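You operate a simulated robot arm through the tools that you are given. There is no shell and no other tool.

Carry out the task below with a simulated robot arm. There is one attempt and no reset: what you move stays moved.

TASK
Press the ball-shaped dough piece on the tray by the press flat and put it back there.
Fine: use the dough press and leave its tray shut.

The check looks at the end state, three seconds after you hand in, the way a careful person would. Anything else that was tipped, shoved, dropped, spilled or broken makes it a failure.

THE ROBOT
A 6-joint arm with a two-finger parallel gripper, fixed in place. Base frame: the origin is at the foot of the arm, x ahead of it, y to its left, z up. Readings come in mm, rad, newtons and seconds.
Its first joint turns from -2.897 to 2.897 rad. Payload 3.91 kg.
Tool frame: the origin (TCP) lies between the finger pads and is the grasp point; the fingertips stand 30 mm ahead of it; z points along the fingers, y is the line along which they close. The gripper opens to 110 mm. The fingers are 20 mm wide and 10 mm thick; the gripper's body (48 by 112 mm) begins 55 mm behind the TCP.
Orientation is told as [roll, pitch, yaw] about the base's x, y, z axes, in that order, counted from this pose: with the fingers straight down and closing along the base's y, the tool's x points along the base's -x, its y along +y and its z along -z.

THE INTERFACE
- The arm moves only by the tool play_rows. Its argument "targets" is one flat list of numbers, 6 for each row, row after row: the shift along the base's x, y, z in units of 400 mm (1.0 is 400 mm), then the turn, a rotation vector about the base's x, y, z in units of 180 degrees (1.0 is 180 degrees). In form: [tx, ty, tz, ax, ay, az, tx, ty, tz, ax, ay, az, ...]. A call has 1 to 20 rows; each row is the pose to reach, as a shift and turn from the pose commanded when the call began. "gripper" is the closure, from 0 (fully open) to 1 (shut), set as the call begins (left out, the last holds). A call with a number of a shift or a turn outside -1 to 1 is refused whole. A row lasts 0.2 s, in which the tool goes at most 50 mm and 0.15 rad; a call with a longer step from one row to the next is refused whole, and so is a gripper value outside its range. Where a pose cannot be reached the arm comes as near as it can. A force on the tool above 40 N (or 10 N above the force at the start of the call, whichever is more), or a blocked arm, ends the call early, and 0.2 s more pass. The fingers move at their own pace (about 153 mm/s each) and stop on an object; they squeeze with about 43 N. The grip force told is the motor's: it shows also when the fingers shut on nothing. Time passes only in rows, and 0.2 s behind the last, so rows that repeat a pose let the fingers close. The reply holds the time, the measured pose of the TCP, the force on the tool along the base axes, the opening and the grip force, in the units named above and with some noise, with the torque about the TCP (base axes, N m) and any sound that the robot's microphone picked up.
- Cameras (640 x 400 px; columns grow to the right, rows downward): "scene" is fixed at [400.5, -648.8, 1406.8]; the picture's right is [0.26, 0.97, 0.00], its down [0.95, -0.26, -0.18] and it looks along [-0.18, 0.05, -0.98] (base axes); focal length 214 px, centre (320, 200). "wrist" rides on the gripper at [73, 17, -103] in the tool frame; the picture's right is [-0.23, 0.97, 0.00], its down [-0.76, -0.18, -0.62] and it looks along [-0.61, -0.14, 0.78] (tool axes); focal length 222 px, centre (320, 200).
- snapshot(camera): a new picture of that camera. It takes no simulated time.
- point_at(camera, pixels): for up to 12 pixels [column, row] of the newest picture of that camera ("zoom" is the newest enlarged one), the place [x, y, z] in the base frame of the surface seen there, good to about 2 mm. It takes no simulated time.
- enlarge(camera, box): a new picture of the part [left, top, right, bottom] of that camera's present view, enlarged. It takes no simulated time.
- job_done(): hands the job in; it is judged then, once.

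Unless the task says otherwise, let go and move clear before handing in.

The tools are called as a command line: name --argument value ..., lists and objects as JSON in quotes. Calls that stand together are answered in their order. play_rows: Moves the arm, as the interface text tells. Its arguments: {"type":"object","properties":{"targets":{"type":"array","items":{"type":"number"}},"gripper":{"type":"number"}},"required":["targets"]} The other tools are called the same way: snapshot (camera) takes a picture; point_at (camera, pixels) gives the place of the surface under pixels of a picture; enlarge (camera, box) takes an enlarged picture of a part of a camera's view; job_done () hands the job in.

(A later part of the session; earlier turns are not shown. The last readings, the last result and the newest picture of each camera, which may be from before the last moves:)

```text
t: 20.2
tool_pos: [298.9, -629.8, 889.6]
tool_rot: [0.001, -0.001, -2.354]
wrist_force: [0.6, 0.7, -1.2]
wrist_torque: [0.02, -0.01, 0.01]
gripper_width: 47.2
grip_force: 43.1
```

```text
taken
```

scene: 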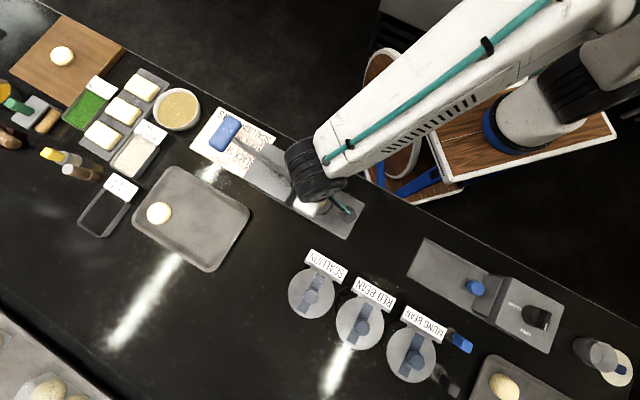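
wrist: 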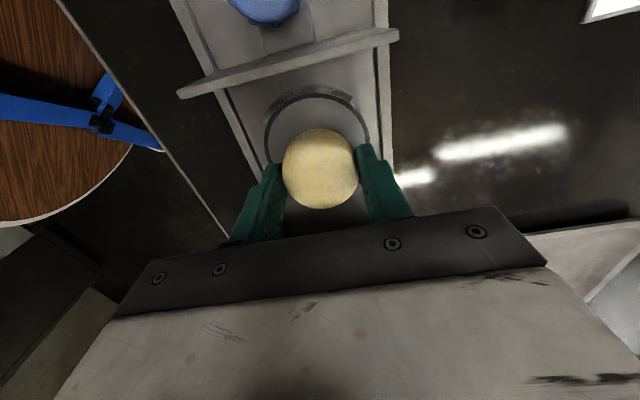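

The ball is close above the ring. I'll measure the ring once more to judge the centring.

enlarge --camera "wrist" --box '[220, 40, 420, 240]'

point_at --camera "wrist" --pixels '[[315, 88], [315, 97], [267, 140], [368, 140], [284, 110], [350, 104], [320, 165]]'

```text
2.00 times, centred on (320, 140) of wrist
```

zoom: 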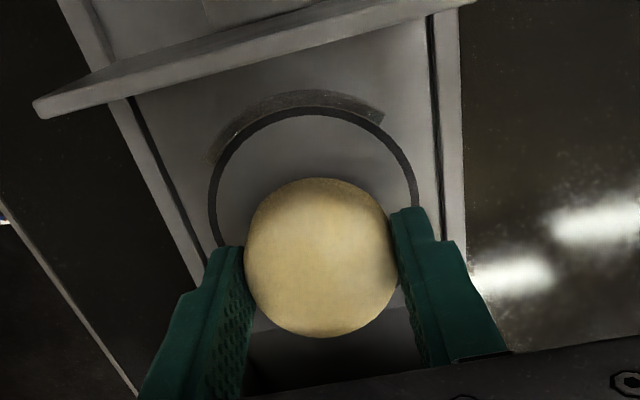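

```text
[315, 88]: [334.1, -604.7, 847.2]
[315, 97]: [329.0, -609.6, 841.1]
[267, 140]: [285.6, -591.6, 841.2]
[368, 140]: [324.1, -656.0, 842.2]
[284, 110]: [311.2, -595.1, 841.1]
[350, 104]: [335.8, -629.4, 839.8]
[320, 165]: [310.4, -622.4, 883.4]
```

The ring centre is about u=-233, v=657, radius 37, so the ball is centred within a few mm. I'll nudge 2 mm and lower to contact at z≈880.

play_rows --targets '[-0.0035, -0.0035, -0.012, 0, 0, 0, -0.0035, -0.0035, -0.02, 0, 0, 0, -0.0035, -0.0035, -0.024, 0, 0, 0, -0.0035, -0.0035, -0.024, 0, 0, 0]'

```text
t: 21.2
tool_pos: [297.7, -631.4, 880.6]
tool_rot: [-0.001, 0.003, -2.354]
wrist_force: [0.4, 0.1, 0.0]
wrist_torque: [0.02, -0.02, 0.0]
gripper_width: 47.5
grip_force: 43.4
```

play_rows --targets '[0, 0, -0.002, 0, 0, 0, 0, 0, -0.004, 0, 0, 0, 0, 0, -0.004, 0, 0, 0]'

enlarge --camera "wrist" --box '[220, 40, 420, 240]'

```text
t: 22.0
tool_pos: [298.4, -632.0, 881.2]
tool_rot: [0.002, 0.001, -2.355]
wrist_force: [2.6, -1.6, 18.6]
wrist_torque: [-0.02, -0.11, 0.01]
gripper_width: 47.2
grip_force: 43.4
```

```text
2.00 times, centred on (320, 140) of wrist
```

zoom: 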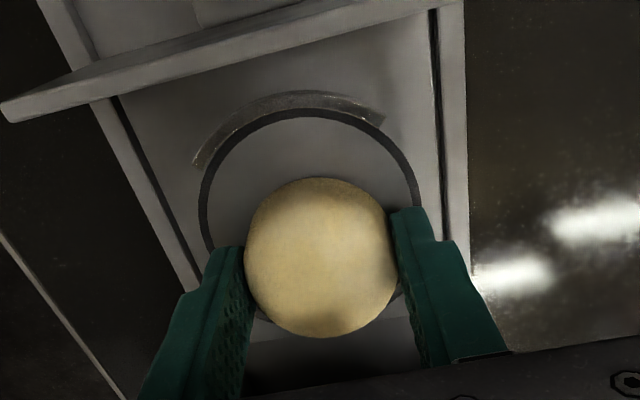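

Contact at z≈880 (18.6 N). The ball sits about 2–3 mm to the -u side of the ring centre, so I'll lift slightly, shift 2.5 mm and set it down lightly.

play_rows --targets '[0, 0, 0.0085, 0, 0, 0, 0.0045, 0.0045, 0.0085, 0, 0, 0, 0.0045, 0.0045, 0.003, 0, 0, 0, 0.0045, 0.0045, 0.0015, 0, 0, 0]'

```text
t: 23.0
tool_pos: [299.3, -629.5, 880.6]
tool_rot: [0.0, 0.0, -2.355]
wrist_force: [-2.6, 0.8, 8.1]
wrist_torque: [-0.01, 0.08, -0.05]
gripper_width: 47.3
grip_force: 42.9
```

The ball is resting lightly (8 N). I'll open to 60 mm and then rise.

play_rows --targets '[0, 0, 0, 0, 0, 0, 0, 0, 0, 0, 0, 0]' --gripper 0.4545

snapshot --camera "wrist"

```text
t: 23.6
tool_pos: [299.7, -630.6, 879.3]
tool_rot: [0.0, 0.003, -2.354]
wrist_force: [1.0, -0.1, -0.2]
wrist_torque: [-0.01, -0.01, -0.03]
gripper_width: 60.0
grip_force: 0.0
```

```text
taken
```

wrist: 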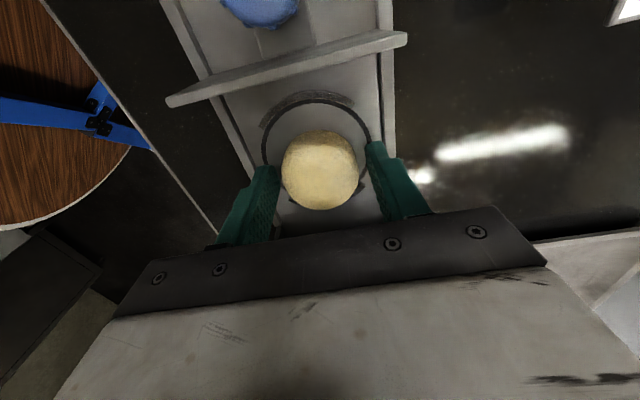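

The ball stands in the ring. I'll rise, go over the fence to the outside of the knob (u≈-106) with tips clear, and look.

play_rows --targets '[0, 0, 0.1, 0, 0, 0, 0, 0, 0.2, 0, 0, 0, 0.07, 0.0725, 0.2, 0, 0, 0, 0.14, 0.145, 0.2, 0, 0, 0, 0.222, 0.23, 0.2, 0, 0, 0, 0.222, 0.23, 0.2, 0, 0, 0]'

play_rows --targets '[0, 0, 0, 0, 0, 0, 0, 0, 0, 0, 0, 0]' --gripper 1

snapshot --camera "wrist"

enlarge --camera "scene" --box '[240, 120, 400, 250]'

```text
t: 25.0
tool_pos: [389.4, -536.2, 960.9]
tool_rot: [0.001, 0.001, -2.356]
wrist_force: [-0.1, 1.0, 0.7]
wrist_torque: [-0.02, -0.05, 0.04]
gripper_width: 60.1
grip_force: 0.1
```

```text
t: 25.6
tool_pos: [389.3, -537.9, 960.4]
tool_rot: [0.0, 0.002, -2.353]
wrist_force: [-0.1, -0.1, 0.1]
wrist_torque: [-0.04, 0.03, 0.01]
gripper_width: 0.0
grip_force: 37.6
```

```text
taken
```

wrist: 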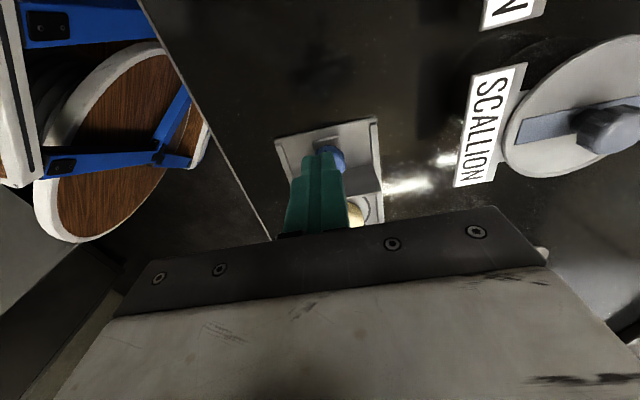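

```text
3.08 times, centred on (320, 185) of scene
```

zoom: 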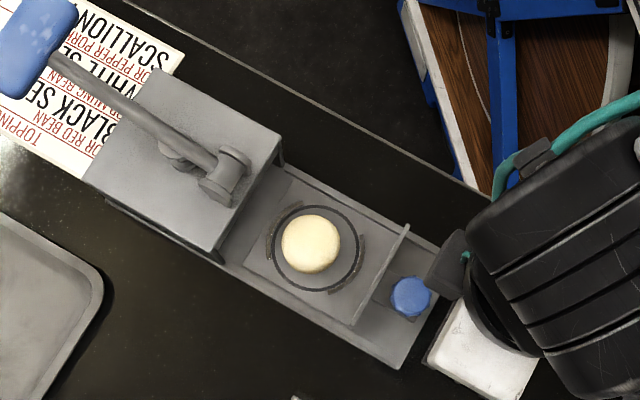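

The ball sits centred in the ring (zoom 311,245). The closed fingers are just outside the knob, so I'll lower to TCP z≈884.

play_rows --targets '[0, 0, -0.09, 0, 0, 0, 0, 0, -0.16, 0, 0, 0, 0, 0, -0.19, 0, 0, 0, 0, 0, -0.19, 0, 0, 0]'

snapshot --camera "wrist"

enlarge --camera "scene" --box '[240, 120, 400, 250]'

```text
t: 26.6
tool_pos: [388.1, -538.0, 884.2]
tool_rot: [-0.002, 0.002, -2.357]
wrist_force: [0.1, -0.2, 0.5]
wrist_torque: [0.0, 0.0, -0.05]
gripper_width: 0.0
grip_force: 37.6
```

```text
taken
```

wrist: 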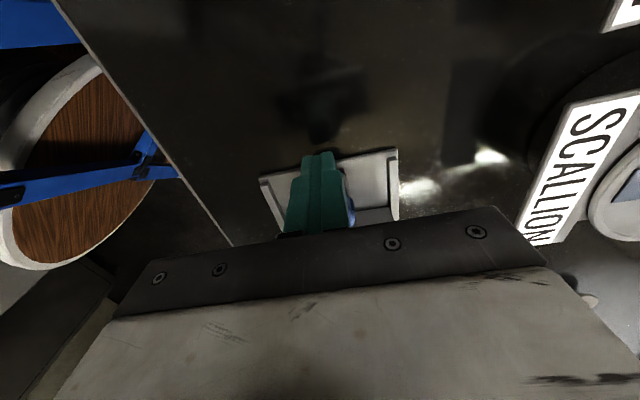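

```text
3.08 times, centred on (320, 185) of scene
```

zoom: 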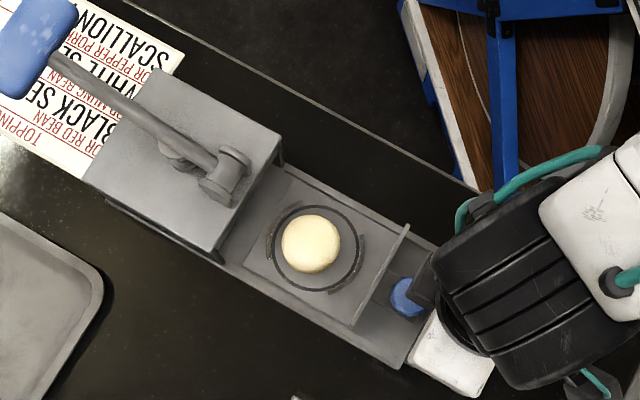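

The fingers line up with the knob (v 654.8 vs 654.5). I'll push the drawer slowly along -u, checking halfway.

play_rows --targets '[-0.012, -0.012, 0, 0, 0, 0, -0.024, -0.024, 0, 0, 0, 0, -0.036, -0.036, 0, 0, 0, 0, -0.048, -0.048, 0, 0, 0, 0, -0.06, -0.06, 0, 0, 0, 0, -0.072, -0.072, 0, 0, 0, 0, -0.084, -0.084, 0, 0, 0, 0, -0.096, -0.096, 0, 0, 0, 0]'

enlarge --camera "scene" --box '[240, 120, 400, 250]'

```text
t: 28.4
tool_pos: [348.7, -575.6, 883.8]
tool_rot: [0.0, 0.0, -2.354]
wrist_force: [0.9, 0.3, 0.4]
wrist_torque: [0.02, 0.02, 0.01]
gripper_width: 0.2
grip_force: 37.4
```

```text
3.08 times, centred on (320, 185) of scene
```

zoom: 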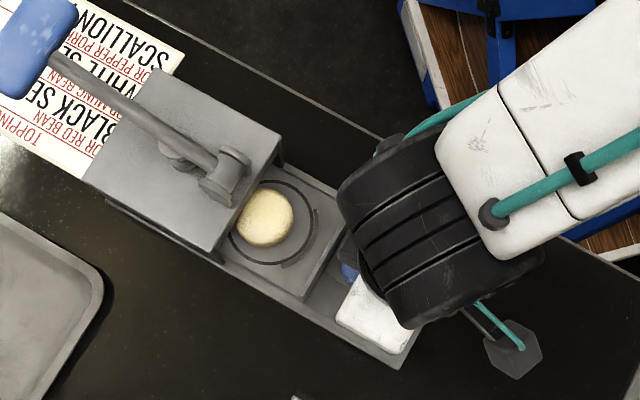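

The drawer slides with the ball in place. I'll continue pushing until it stops.

play_rows --targets '[-0.0125, -0.0125, 0, 0, 0, 0, -0.025, -0.025, 0, 0, 0, 0, -0.0375, -0.0375, 0, 0, 0, 0, -0.05, -0.05, 0, 0, 0, 0, -0.0625, -0.0625, 0, 0, 0, 0, -0.075, -0.075, 0, 0, 0, 0, -0.0875, -0.0875, 0, 0, 0, 0, -0.1, -0.1, 0, 0, 0, 0, -0.1125, -0.1125, 0, 0, 0, 0, -0.125, -0.125, 0, 0, 0, 0, -0.1375, -0.1375, 0, 0, 0, 0]'

enlarge --camera "scene" --box '[240, 120, 400, 250]'

snapshot --camera "wrist"

```text
t: 31.0
tool_pos: [298.0, -627.2, 883.0]
tool_rot: [-0.005, 0.011, -2.356]
wrist_force: [31.2, 22.9, 8.2]
wrist_torque: [0.12, -0.17, 0.14]
gripper_width: 0.0
grip_force: 37.4
stopped in row 11: the force on the tool passed its limit at 44 N (the readings are from after the stop); the commanded pose is now the measured one
```

```text
3.08 times, centred on (320, 185) of scene
```

zoom: 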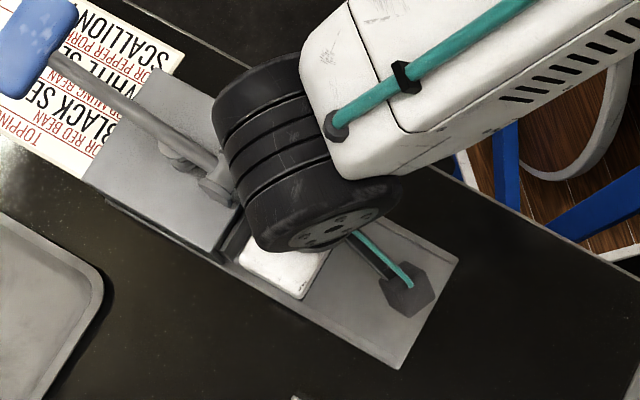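

```text
taken
```

wrist: 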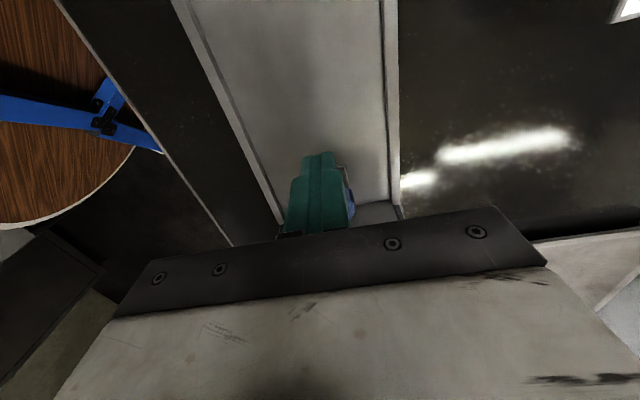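

The push stopped at 44 N, so the drawer seems closed. I'll back off and rise to check the fence against the box.

play_rows --targets '[0.02, 0.02, 0, 0, 0, 0, 0.08, 0.08, 0.04, 0, 0, 0, 0.14, 0.14, 0.14, 0, 0, 0, 0.2, 0.2, 0.22, 0, 0, 0, 0.26, 0.26, 0.24, 0, 0, 0]'

enlarge --camera "scene" --box '[240, 120, 400, 250]'

snapshot --camera "wrist"

```text
refused: row 3 steps farther than a row can; nothing moved
```

```text
3.08 times, centred on (320, 185) of scene
```

zoom: 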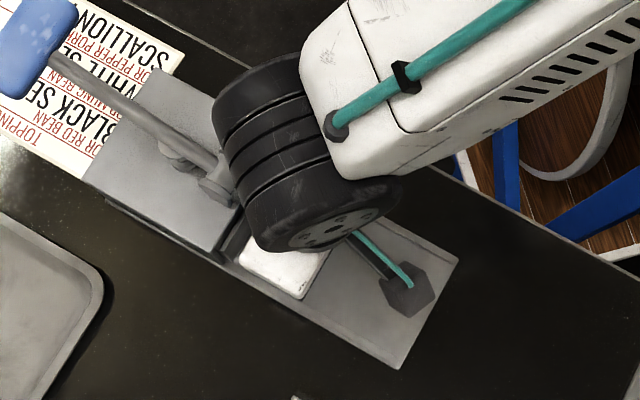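

```text
taken
```

wrist: 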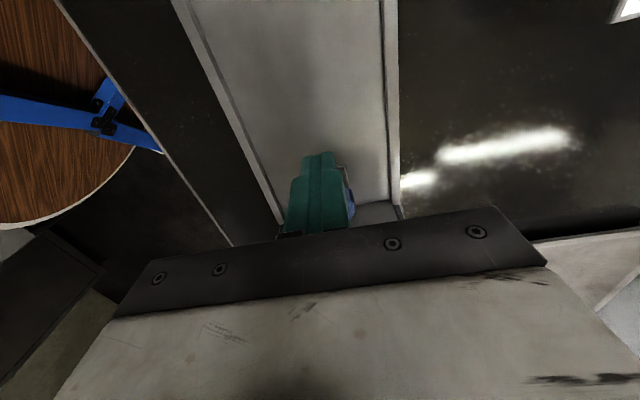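

The call was refused because one step was too long. I'll repeat with shorter steps.

play_rows --targets '[0.02, 0.02, 0, 0, 0, 0, 0.08, 0.08, 0.03, 0, 0, 0, 0.13, 0.13, 0.09, 0, 0, 0, 0.18, 0.18, 0.16, 0, 0, 0, 0.23, 0.23, 0.2, 0, 0, 0, 0.28, 0.28, 0.22, 0, 0, 0]'

enlarge --camera "scene" --box '[240, 120, 400, 250]'

snapshot --camera "wrist"

```text
t: 32.4
tool_pos: [405.8, -517.1, 972.7]
tool_rot: [-0.003, 0.006, -2.357]
wrist_force: [0.2, -0.3, -0.1]
wrist_torque: [-0.01, -0.01, 0.02]
gripper_width: 0.0
grip_force: 37.6
```

```text
3.08 times, centred on (320, 185) of scene
```

zoom: 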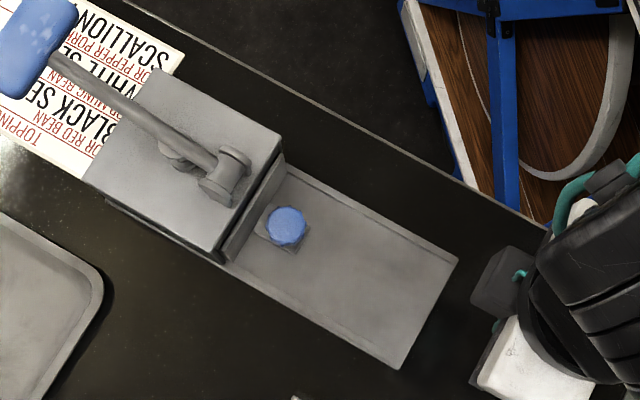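

```text
taken
```

wrist: 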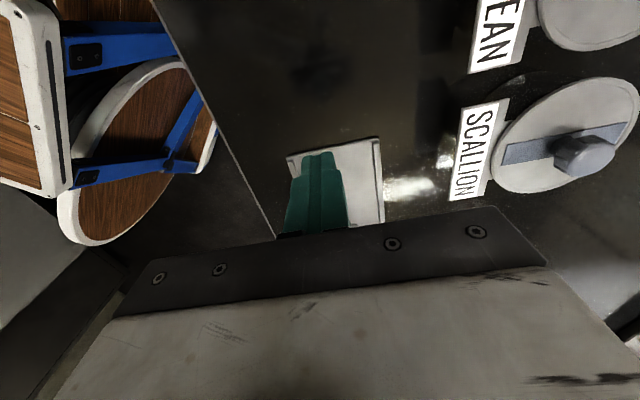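

The drawer looks closed (fence against the box front, zoom ~(255,210)). I'll measure the gap.

point_at --camera "zoom" --pixels '[[287, 225], [285, 170], [240, 240], [258, 212], [250, 205], [278, 150], [265, 195], [225, 188], [30, 40], [15, 80], [60, 20], [70, 65]]'

enlarge --camera "scene" --box '[270, 150, 330, 200]'

```text
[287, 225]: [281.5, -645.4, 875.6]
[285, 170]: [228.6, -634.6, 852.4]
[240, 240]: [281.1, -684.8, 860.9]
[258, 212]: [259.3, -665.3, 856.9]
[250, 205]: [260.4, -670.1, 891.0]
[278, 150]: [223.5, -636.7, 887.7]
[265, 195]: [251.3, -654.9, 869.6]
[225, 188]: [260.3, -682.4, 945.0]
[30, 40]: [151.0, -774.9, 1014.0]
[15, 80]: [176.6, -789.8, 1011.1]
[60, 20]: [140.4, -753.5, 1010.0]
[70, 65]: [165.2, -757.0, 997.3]
```

```text
8.00 times, centred on (300, 175) of scene
```

zoom: 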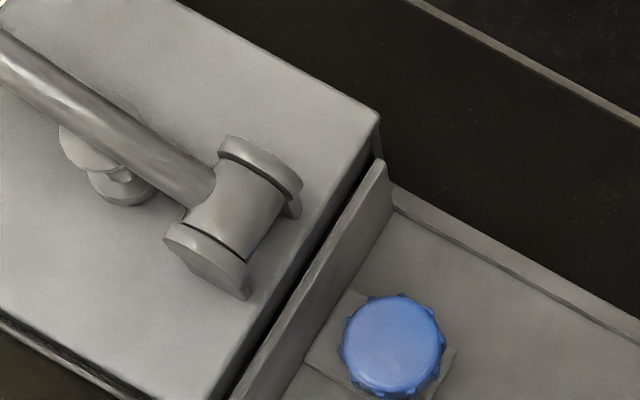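

The knob moved about 117 mm and the ring now sits at u≈-349, right under the plunger (u≈-348.6). The drawer met a firm stop, so it is closed. I'll now carry the closed fingers high over to above the lever handle at (150.6,-775.6, top 1013).

play_rows --targets '[0, 0, 0.1, 0, 0, 0, 0, 0, 0.2, 0, 0, 0, 0, 0, 0.27, 0, 0, 0, -0.08, -0.081, 0.27, 0, 0, 0, -0.16, -0.162, 0.27, 0, 0, 0, -0.24, -0.243, 0.27, 0, 0, 0, -0.32, -0.324, 0.27, 0, 0, 0, -0.4, -0.405, 0.27, 0, 0, 0, -0.48, -0.486, 0.27, 0, 0, 0, -0.56, -0.567, 0.27, 0, 0, 0, -0.6375, -0.646, 0.27, 0, 0, 0, -0.6375, -0.646, 0.27, 0, 0, 0]'

snapshot --camera "wrist"

snapshot --camera "scene"

```text
t: 35.0
tool_pos: [151.8, -776.9, 1077.5]
tool_rot: [-0.002, 0.007, -2.356]
wrist_force: [-0.5, 0.6, -0.2]
wrist_torque: [0.0, 0.04, 0.03]
gripper_width: 0.0
grip_force: 37.7
```

```text
taken
```

wrist: 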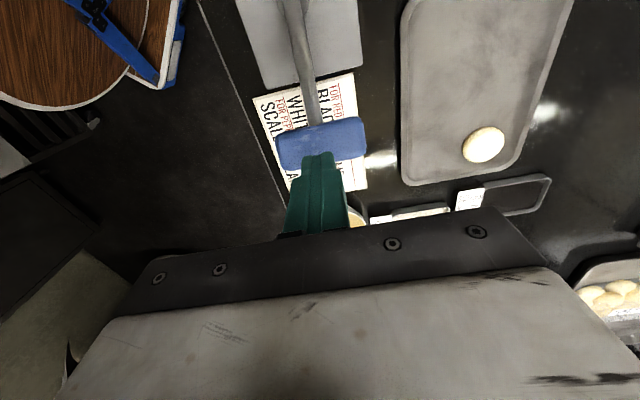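

```text
taken
```

scene: 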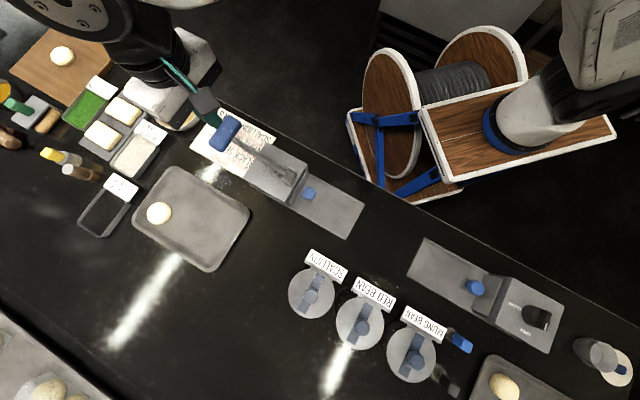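

The fingertip is centred over the handle (wrist ~(320,145)). I'll press down slowly along the lever's arc.

play_rows --targets '[0, 0, -0.04, 0, 0, 0, 0, 0, -0.076, 0, 0, 0, -0.0035, -0.0035, -0.096, 0, 0, 0, -0.007, -0.007, -0.116, 0, 0, 0, -0.0106, -0.0106, -0.136, 0, 0, 0, -0.0141, -0.0141, -0.156, 0, 0, 0, -0.0168, -0.0168, -0.176, 0, 0, 0, -0.0194, -0.0194, -0.196, 0, 0, 0]'

enlarge --camera "scene" --box '[170, 80, 330, 220]'

snapshot --camera "wrist"

```text
t: 36.8
tool_pos: [144.7, -783.2, 1000.0]
tool_rot: [-0.004, 0.007, -2.356]
wrist_force: [-0.4, -0.9, 1.1]
wrist_torque: [0.0, -0.01, -0.01]
gripper_width: 0.0
grip_force: 37.7
```

```text
2.86 times, centred on (250, 150) of scene
```

zoom: 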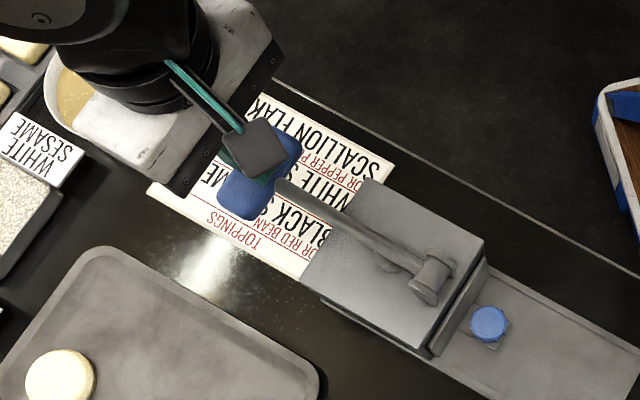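

```text
taken
```

wrist: 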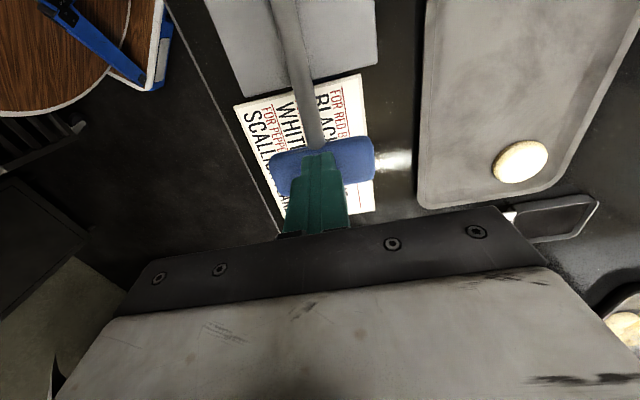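

The lever follows with little resistance (tip now z≈970). I'll continue down until it stops.

play_rows --targets '[-0.0018, -0.0018, -0.02, 0, 0, 0, -0.0025, -0.0025, -0.04, 0, 0, 0, -0.002, -0.002, -0.06, 0, 0, 0, 0, 0, -0.08, 0, 0, 0, 0.003, 0.003, -0.1, 0, 0, 0, 0.006, 0.006, -0.12, 0, 0, 0]'

enlarge --camera "scene" --box '[170, 80, 330, 220]'

snapshot --camera "wrist"

```text
t: 38.2
tool_pos: [146.5, -781.6, 951.0]
tool_rot: [-0.002, 0.008, -2.355]
wrist_force: [-1.1, 0.4, 2.7]
wrist_torque: [0.0, 0.01, 0.0]
gripper_width: 0.1
grip_force: 37.6
```

```text
2.86 times, centred on (250, 150) of scene
```

zoom: 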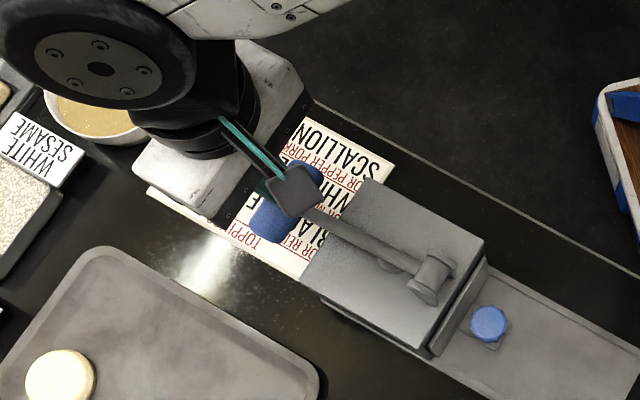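

```text
taken
```

wrist: 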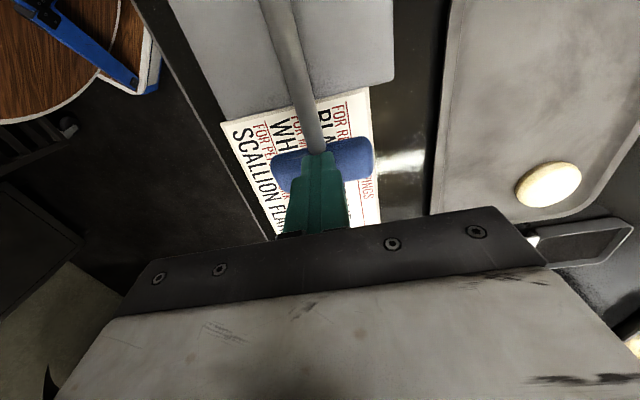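

Tip at z≈921 with still only 2.7 N. I'll continue down with small steps.

play_rows --targets '[0.003, 0.003, -0.015, 0, 0, 0, 0.006, 0.006, -0.03, 0, 0, 0, 0.01, 0.01, -0.045, 0, 0, 0, 0.014, 0.014, -0.06, 0, 0, 0, 0.018, 0.018, -0.075, 0, 0, 0]'

enlarge --camera "scene" --box '[170, 80, 330, 220]'

snapshot --camera "wrist"

```text
t: 38.8
tool_pos: [147.0, -780.4, 949.8]
tool_rot: [0.004, -0.004, -2.358]
wrist_force: [-4.1, 9.1, 18.0]
wrist_torque: [0.28, 0.13, 0.0]
gripper_width: 0.2
grip_force: 37.5
stopped in row 3: the force on the tool passed its limit at 45 N (the readings are from after the stop); the commanded pose is now the measured one
```

```text
2.86 times, centred on (250, 150) of scene
```

zoom: 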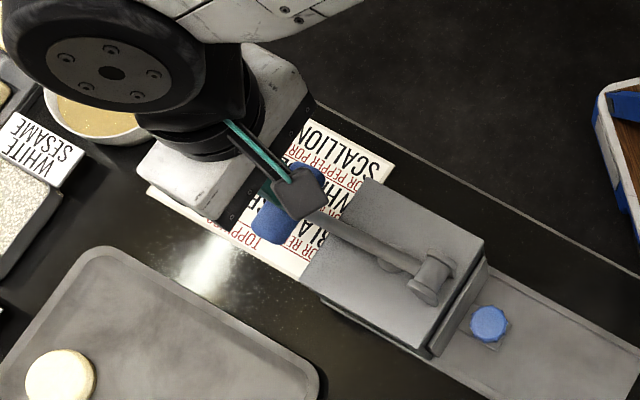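

```text
taken
```

wrist: 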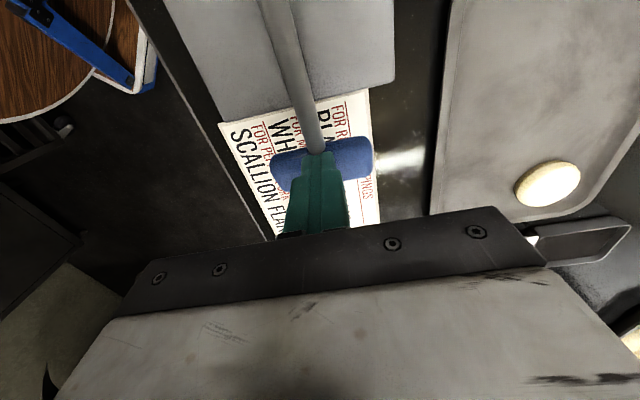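

It stopped at 45 N with TCP z≈949. I'll press again gently and hold, to see whether it is the end stop or dough still yielding.

play_rows --targets '[0, 0, -0.002, 0, 0, 0, 0, 0, -0.004, 0, 0, 0, 0, 0, -0.005, 0, 0, 0, 0, 0, -0.005, 0, 0, 0, 0, 0, -0.005, 0, 0, 0, 0, 0, -0.005, 0, 0, 0]'

point_at --camera "wrist" --pixels '[[290, 165], [360, 150], [300, 80], [280, 20], [340, 80]]'

```text
t: 40.2
tool_pos: [147.0, -781.2, 951.4]
tool_rot: [0.005, -0.007, -2.356]
wrist_force: [-3.4, 10.0, 19.7]
wrist_torque: [0.37, 0.14, 0.01]
gripper_width: 0.0
grip_force: 37.9
stopped in row 6: the force on the tool passed its limit at 40 N (the readings are from after the stop); the commanded pose is now the measured one
```

```text
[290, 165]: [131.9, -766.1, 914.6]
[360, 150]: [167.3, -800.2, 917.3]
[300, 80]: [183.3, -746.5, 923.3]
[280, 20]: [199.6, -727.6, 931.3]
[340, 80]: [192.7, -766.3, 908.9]
```

The lever is at its end stop (lever top 923 just over the box edge at 909). I'll rise and see whether the lever comes back up.

play_rows --targets '[0, 0, 0.05, 0, 0, 0, 0, 0, 0.13, 0, 0, 0, 0, 0, 0.22, 0, 0, 0, 0, 0, 0.32, 0, 0, 0, 0, 0, 0.32, 0, 0, 0]'

snapshot --camera "wrist"

enlarge --camera "scene" --box '[170, 80, 330, 220]'

```text
t: 41.4
tool_pos: [147.3, -781.3, 1077.0]
tool_rot: [0.004, -0.003, -2.357]
wrist_force: [0.3, -0.4, -0.5]
wrist_torque: [0.02, 0.02, 0.0]
gripper_width: 0.3
grip_force: 37.7
```

```text
taken
```

wrist: 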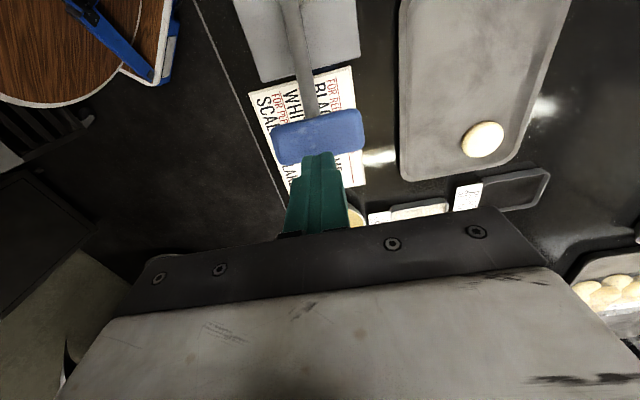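

```text
2.86 times, centred on (250, 150) of scene
```

zoom: 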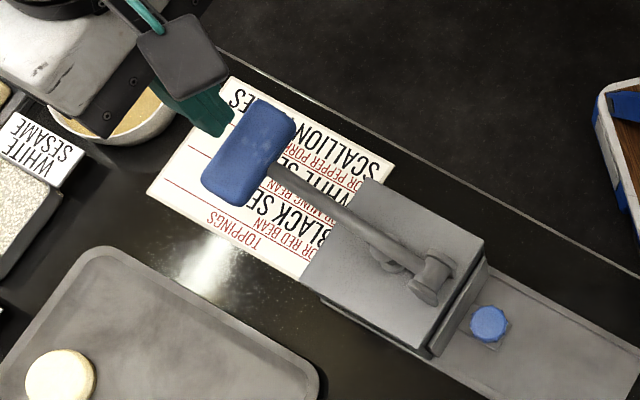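

The lever is rising on its own. I'll check the handle height.

point_at --camera "zoom" --pixels '[[248, 152], [225, 190], [270, 120], [330, 210]]'

play_rows --targets '[0, 0, 0.02, 0, 0, 0, 0, 0, 0.02, 0, 0, 0, 0, 0, 0.02, 0, 0, 0, 0, 0, 0.02, 0, 0, 0]'

enlarge --camera "scene" --box '[170, 80, 330, 220]'

```text
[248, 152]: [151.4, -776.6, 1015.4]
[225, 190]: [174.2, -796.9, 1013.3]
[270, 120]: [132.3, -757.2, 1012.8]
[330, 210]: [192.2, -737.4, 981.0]
```

```text
t: 42.4
tool_pos: [146.6, -782.3, 1083.5]
tool_rot: [0.004, -0.004, -2.356]
wrist_force: [0.3, 0.3, 0.1]
wrist_torque: [0.01, 0.0, -0.04]
gripper_width: 0.0
grip_force: 38.1
```

```text
2.86 times, centred on (250, 150) of scene
```

zoom: 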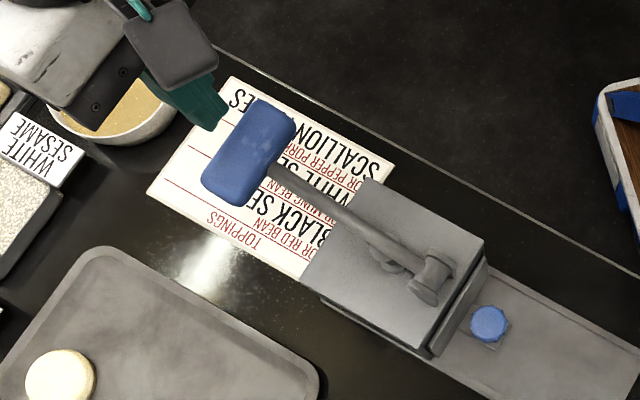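

The lever is back at z≈1013. Now I'll open the drawer: go over the knob at (281.5,-645.4), with the gripper opened to 60 mm, and descend to z≈925.

play_rows --targets '[0.068, 0.069, 0, 0, 0, 0, 0.136, 0.138, 0, 0, 0, 0, 0.204, 0.207, 0, 0, 0, 0, 0.272, 0.276, 0, 0, 0, 0, 0.3415, 0.3465, 0, 0, 0, 0, 0.3415, 0.3465, -0.1, 0, 0, 0, 0.3415, 0.3465, -0.2, 0, 0, 0, 0.3415, 0.3465, -0.3, 0, 0, 0, 0.3415, 0.3465, -0.396, 0, 0, 0, 0.3415, 0.3465, -0.396, 0, 0, 0]' --gripper 0.4545

snapshot --camera "wrist"

enlarge --camera "scene" --box '[220, 100, 380, 240]'

```text
t: 44.6
tool_pos: [284.6, -643.8, 925.1]
tool_rot: [0.003, -0.004, -2.356]
wrist_force: [0.1, -1.4, -0.5]
wrist_torque: [0.03, -0.01, 0.04]
gripper_width: 60.0
grip_force: 0.0
```

```text
taken
```

wrist: 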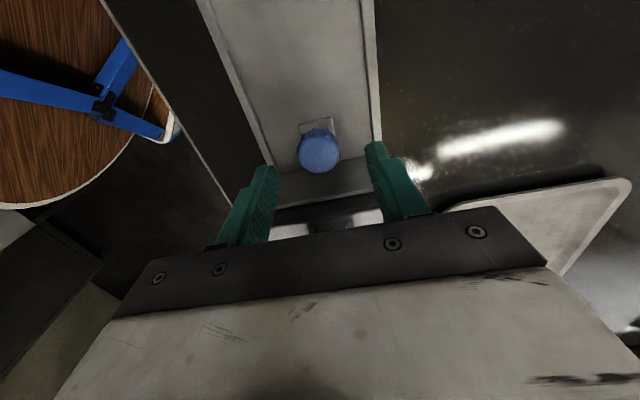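

```text
2.86 times, centred on (300, 170) of scene
```

zoom: 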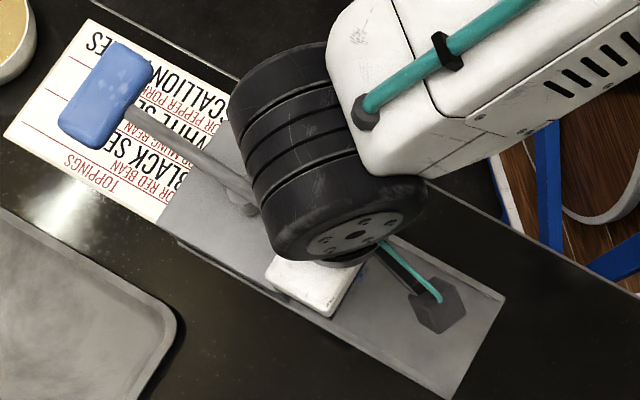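

The knob is centred under the TCP (wrist 319,153; predicted 320,152). I'll lower to z≈883.

play_rows --targets '[0, 0, -0.04, 0, 0, 0, 0, 0, -0.075, 0, 0, 0, 0, 0, -0.09, 0, 0, 0, 0, 0, -0.105, 0, 0, 0, 0, 0, -0.105, 0, 0, 0]'

snapshot --camera "wrist"

```text
t: 45.8
tool_pos: [285.0, -643.1, 882.2]
tool_rot: [0.003, -0.003, -2.356]
wrist_force: [0.2, -0.2, -0.1]
wrist_torque: [0.01, -0.02, 0.0]
gripper_width: 59.8
grip_force: 0.1
```

```text
taken
```

wrist: 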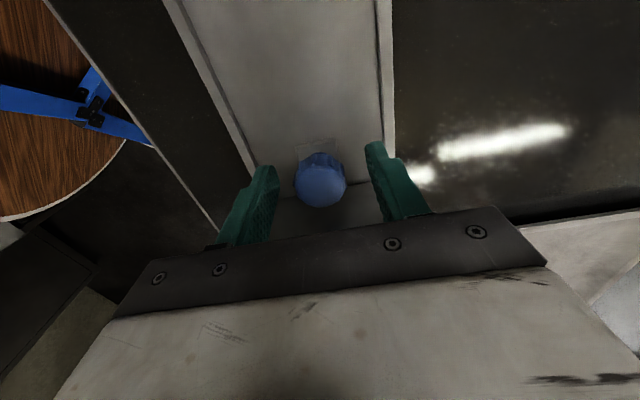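

The knob is between the fingers with no contact. I'll close on it.

play_rows --targets '[0, 0, 0, 0, 0, 0, 0, 0, 0, 0, 0, 0]' --gripper 0.85

snapshot --camera "wrist"

```text
t: 46.4
tool_pos: [284.3, -643.1, 883.4]
tool_rot: [0.004, -0.003, -2.356]
wrist_force: [-9.9, 11.4, -0.8]
wrist_torque: [0.26, 0.28, -0.1]
gripper_width: 33.2
grip_force: 45.2
```

```text
taken
```

wrist: 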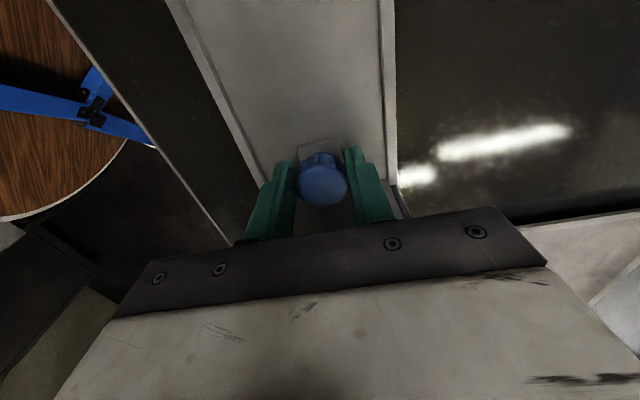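

The knob is gripped (33 mm). There is a slight sideways load along -v, so I'll relax it by about 1 mm while pulling the drawer out along +u for about 117 mm.

play_rows --targets '[-0.002, 0.002, 0, 0, 0, 0, 0.012, 0.016, 0, 0, 0, 0, 0.026, 0.03, 0, 0, 0, 0, 0.04, 0.044, 0, 0, 0, 0, 0.054, 0.058, 0, 0, 0, 0, 0.068, 0.072, 0, 0, 0, 0, 0.082, 0.086, 0, 0, 0, 0, 0.096, 0.1, 0, 0, 0, 0, 0.11, 0.114, 0, 0, 0, 0, 0.124, 0.128, 0, 0, 0, 0, 0.138, 0.142, 0, 0, 0, 0]'

enlarge --camera "scene" --box '[220, 100, 380, 240]'

```text
t: 48.8
tool_pos: [339.0, -587.4, 881.7]
tool_rot: [0.005, -0.006, -2.356]
wrist_force: [4.2, -6.4, 17.8]
wrist_torque: [-0.63, 0.68, 0.23]
gripper_width: 33.6
grip_force: 45.2
```

```text
2.86 times, centred on (300, 170) of scene
```

zoom: 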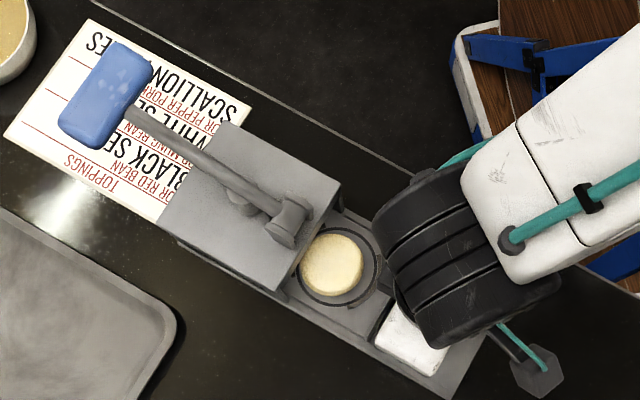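

The dough is now flat (zoom 330,263). I'll pull the remaining ~38 mm.

play_rows --targets '[0.014, 0.014, 0.002, 0, 0, 0, 0.028, 0.028, 0.002, 0, 0, 0, 0.042, 0.042, 0.002, 0, 0, 0, 0.055, 0.055, 0.002, 0, 0, 0, 0.066, 0.066, 0.002, 0, 0, 0]'

enlarge --camera "scene" --box '[220, 100, 380, 240]'

```text
t: 50.0
tool_pos: [366.8, -559.4, 882.0]
tool_rot: [0.003, -0.003, -2.356]
wrist_force: [10.1, -7.7, -18.1]
wrist_torque: [0.3, -0.52, 0.15]
gripper_width: 33.3
grip_force: 44.8
```

```text
2.86 times, centred on (300, 170) of scene
```

zoom: 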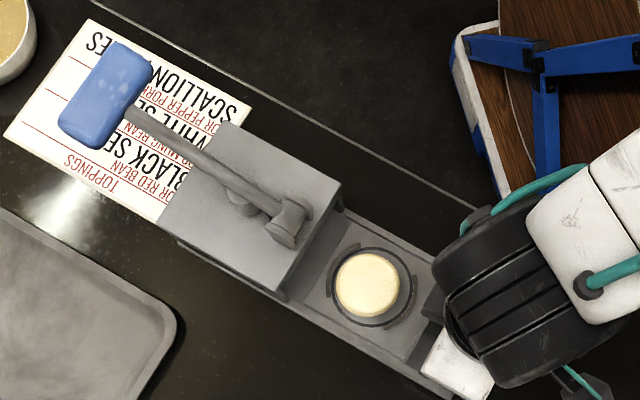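

The drawer is fully out with the flat dough at zoom (370,285). I'll release the knob, rise, and measure the dough.

play_rows --targets '[0, 0, 0, 0, 0, 0, 0, 0, 0, 0, 0, 0]' --gripper 0.4545

play_rows --targets '[0, 0, 0.06, 0, 0, 0, 0, 0, 0.14, 0, 0, 0, 0, 0, 0.24, 0, 0, 0, 0, 0, 0.24, 0, 0, 0]'

enlarge --camera "scene" --box '[280, 160, 360, 220]'

snapshot --camera "wrist"

```text
t: 50.6
tool_pos: [365.3, -560.6, 885.0]
tool_rot: [0.002, -0.006, -2.355]
wrist_force: [0.9, 0.3, 0.2]
wrist_torque: [-0.02, 0.0, 0.0]
gripper_width: 60.1
grip_force: 0.0
```

```text
t: 51.6
tool_pos: [366.5, -561.2, 979.9]
tool_rot: [0.002, -0.006, -2.356]
wrist_force: [-0.8, -0.7, 0.0]
wrist_torque: [-0.02, -0.04, -0.01]
gripper_width: 59.7
grip_force: 0.1
```

```text
6.67 times, centred on (320, 190) of scene
```

zoom: 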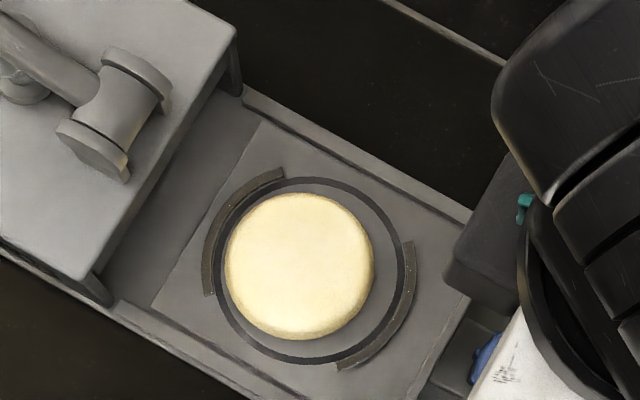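

```text
taken
```

wrist: 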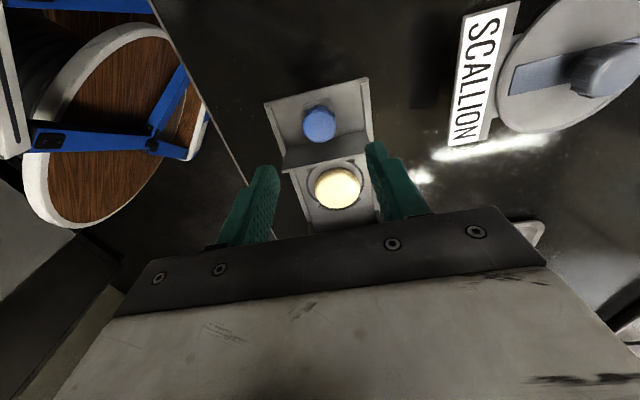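

point_at --camera "zoom" --pixels '[[298, 264], [235, 264], [362, 268], [300, 202], [300, 330], [250, 215], [350, 315], [345, 215], [250, 310], [309, 368], [309, 180]]'

```text
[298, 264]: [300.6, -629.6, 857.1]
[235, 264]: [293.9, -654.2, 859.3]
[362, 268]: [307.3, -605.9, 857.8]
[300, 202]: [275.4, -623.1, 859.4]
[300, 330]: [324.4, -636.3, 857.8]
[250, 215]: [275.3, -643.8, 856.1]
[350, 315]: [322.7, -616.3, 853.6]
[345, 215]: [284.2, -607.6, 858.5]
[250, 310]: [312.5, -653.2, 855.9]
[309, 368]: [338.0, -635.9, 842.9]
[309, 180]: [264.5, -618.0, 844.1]
```

The dough is flat: top 857.5 on the 842 plate (≈15.5 mm high, like the other piece), centre about (300.3,-629.8). I'll move over it with a 64 mm opening and descend to z≈890 first.

play_rows --targets '[-0.055, -0.057, 0, 0, 0, 0, -0.11, -0.114, 0, 0, 0, 0, -0.1655, -0.1715, 0, 0, 0, 0, -0.1655, -0.1715, -0.1, 0, 0, 0, -0.1655, -0.1715, -0.19, 0, 0, 0, -0.1655, -0.1715, -0.225, 0, 0, 0, -0.1655, -0.1715, -0.225, 0, 0, 0]' --gripper 0.418

snapshot --camera "wrist"

```text
t: 53.2
tool_pos: [301.2, -629.4, 888.7]
tool_rot: [0.003, -0.005, -2.357]
wrist_force: [0.4, 0.3, -0.4]
wrist_torque: [0.01, -0.05, -0.01]
gripper_width: 63.9
grip_force: 0.1
```

```text
taken
```

wrist: 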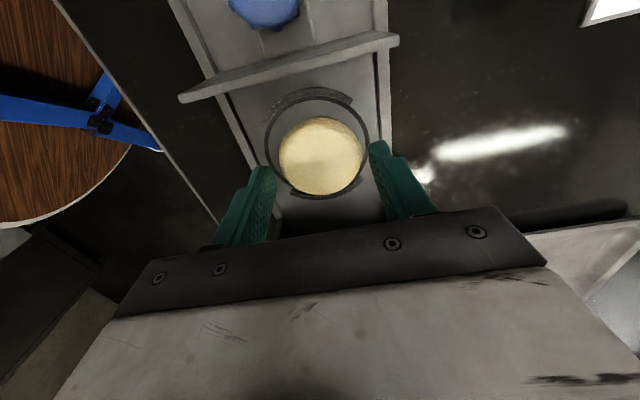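

Centred (dough at (321,156)). I'll lower to z≈875 with a tiny +u shift, then close.

play_rows --targets '[0.0035, 0.0035, -0.015, 0, 0, 0, 0.0035, 0.0035, -0.033, 0, 0, 0, 0.0035, 0.0035, -0.033, 0, 0, 0]'

snapshot --camera "wrist"

```text
t: 54.0
tool_pos: [301.2, -626.8, 875.8]
tool_rot: [0.002, -0.005, -2.357]
wrist_force: [-0.3, 0.5, 0.3]
wrist_torque: [-0.01, -0.02, 0.0]
gripper_width: 64.1
grip_force: 0.0
```

```text
taken
```

wrist: 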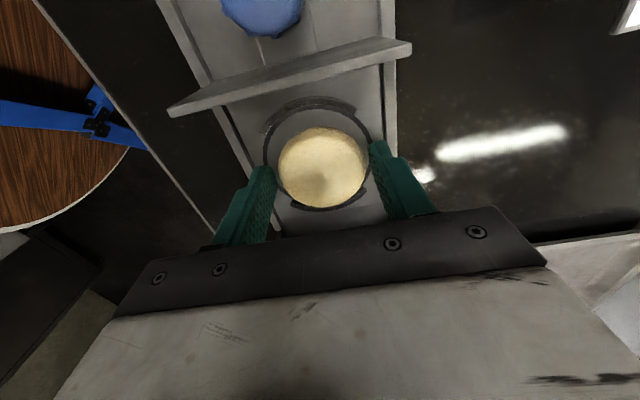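

The fingers straddle the flat dough. Closing gently.

play_rows --targets '[0, 0, 0, 0, 0, 0, 0, 0, 0, 0, 0, 0]' --gripper 0.52

snapshot --camera "wrist"

```text
t: 54.6
tool_pos: [301.3, -627.8, 877.2]
tool_rot: [0.006, -0.004, -2.356]
wrist_force: [-0.8, -0.3, -0.1]
wrist_torque: [0.03, 0.01, 0.0]
gripper_width: 58.4
grip_force: 42.9
```

```text
taken
```

wrist: 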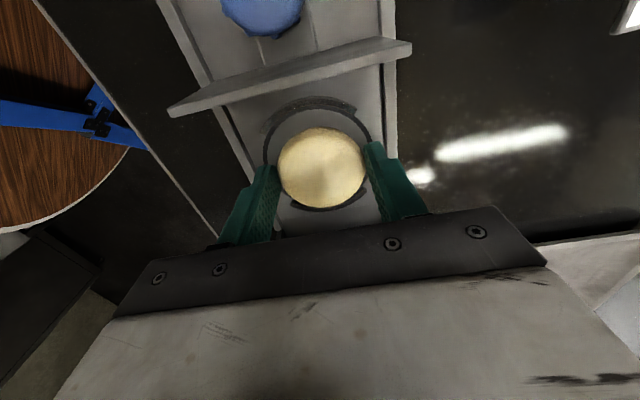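

The dough is held (58.4 mm). I'll lift to z≈1010 and measure the tray in the scene.

play_rows --targets '[0, 0, 0.02, 0, 0, 0, 0, 0, 0.07, 0, 0, 0, 0, 0, 0.15, 0, 0, 0, 0, 0, 0.24, 0, 0, 0, 0, 0, 0.34, 0, 0, 0, 0, 0, 0.34, 0, 0, 0]'

snapshot --camera "wrist"

enlarge --camera "scene" --box '[120, 150, 260, 280]'

point_at --camera "zoom" --pixels '[[320, 200]]'

```text
t: 56.0
tool_pos: [298.9, -626.7, 1012.0]
tool_rot: [0.003, -0.003, -2.355]
wrist_force: [-0.8, 0.8, -0.9]
wrist_torque: [0.01, 0.01, 0.02]
gripper_width: 58.2
grip_force: 43.4
```

```text
taken
```

wrist: 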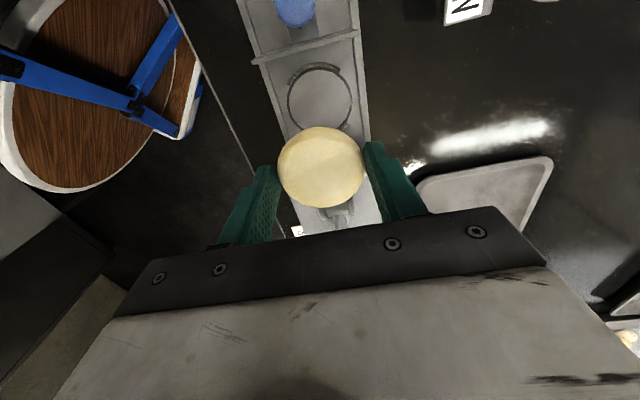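

```text
3.08 times, centred on (190, 215) of scene
```

zoom: 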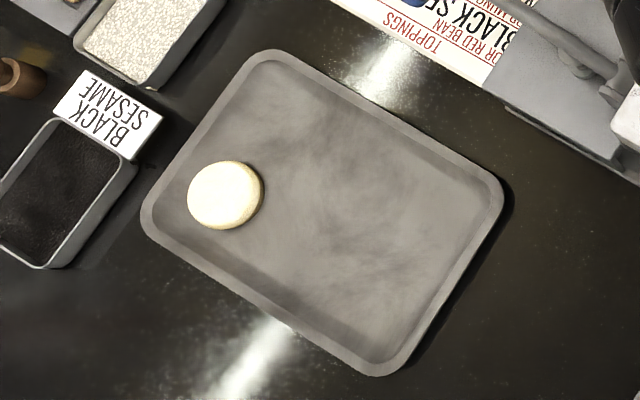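

```text
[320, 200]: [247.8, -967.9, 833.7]
```

point_at --camera "zoom" --pixels '[[460, 205], [478, 195], [430, 260], [400, 305], [395, 135], [380, 150], [460, 170], [400, 200], [430, 190], [225, 193]]'

```text
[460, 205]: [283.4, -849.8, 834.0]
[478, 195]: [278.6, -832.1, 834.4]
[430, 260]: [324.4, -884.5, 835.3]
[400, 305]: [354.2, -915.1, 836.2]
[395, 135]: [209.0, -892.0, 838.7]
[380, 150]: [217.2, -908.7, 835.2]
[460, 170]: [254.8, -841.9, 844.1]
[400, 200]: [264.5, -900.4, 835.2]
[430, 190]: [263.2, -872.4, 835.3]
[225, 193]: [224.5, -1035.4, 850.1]
```

The tray floor ends at u≈-389 on the press side and v≈783, so I'll set the dough at about TCP (286.4,-884.6), practically its old place. To keep the elbow up I'll stay well inside the reach: first out to y≈-832 while descending to z≈907.

play_rows --targets '[-0.0025, -0.1, 0, 0, 0, 0, -0.005, -0.2, 0, 0, 0, 0, -0.0075, -0.3, 0, 0, 0, 0, -0.011, -0.4, 0, 0, 0, 0, -0.015, -0.445, -0.0875, 0, 0, 0, -0.0175, -0.475, -0.1875, 0, 0, 0, -0.02, -0.5125, -0.2625, 0, 0, 0, -0.02, -0.5125, -0.2625, 0, 0, 0]'

snapshot --camera "scene"

snapshot --camera "wrist"

```text
t: 57.8
tool_pos: [293.1, -833.1, 907.5]
tool_rot: [0.003, -0.005, -2.357]
wrist_force: [-1.2, 0.3, -0.2]
wrist_torque: [0.04, 0.01, 0.01]
gripper_width: 58.4
grip_force: 43.1
```

```text
taken
```

scene: 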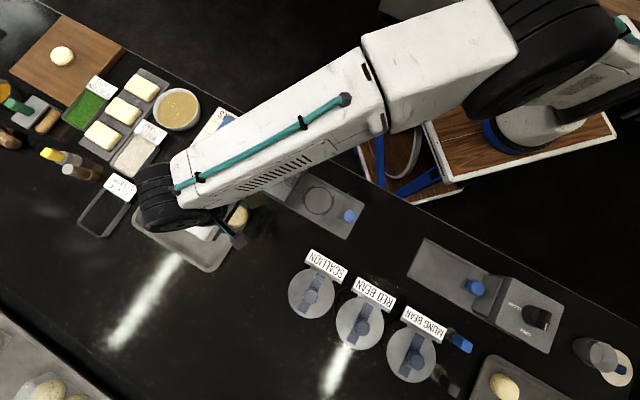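

```text
taken
```

wrist: 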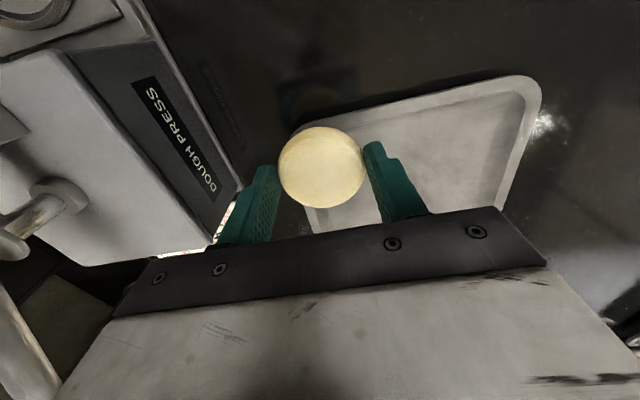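

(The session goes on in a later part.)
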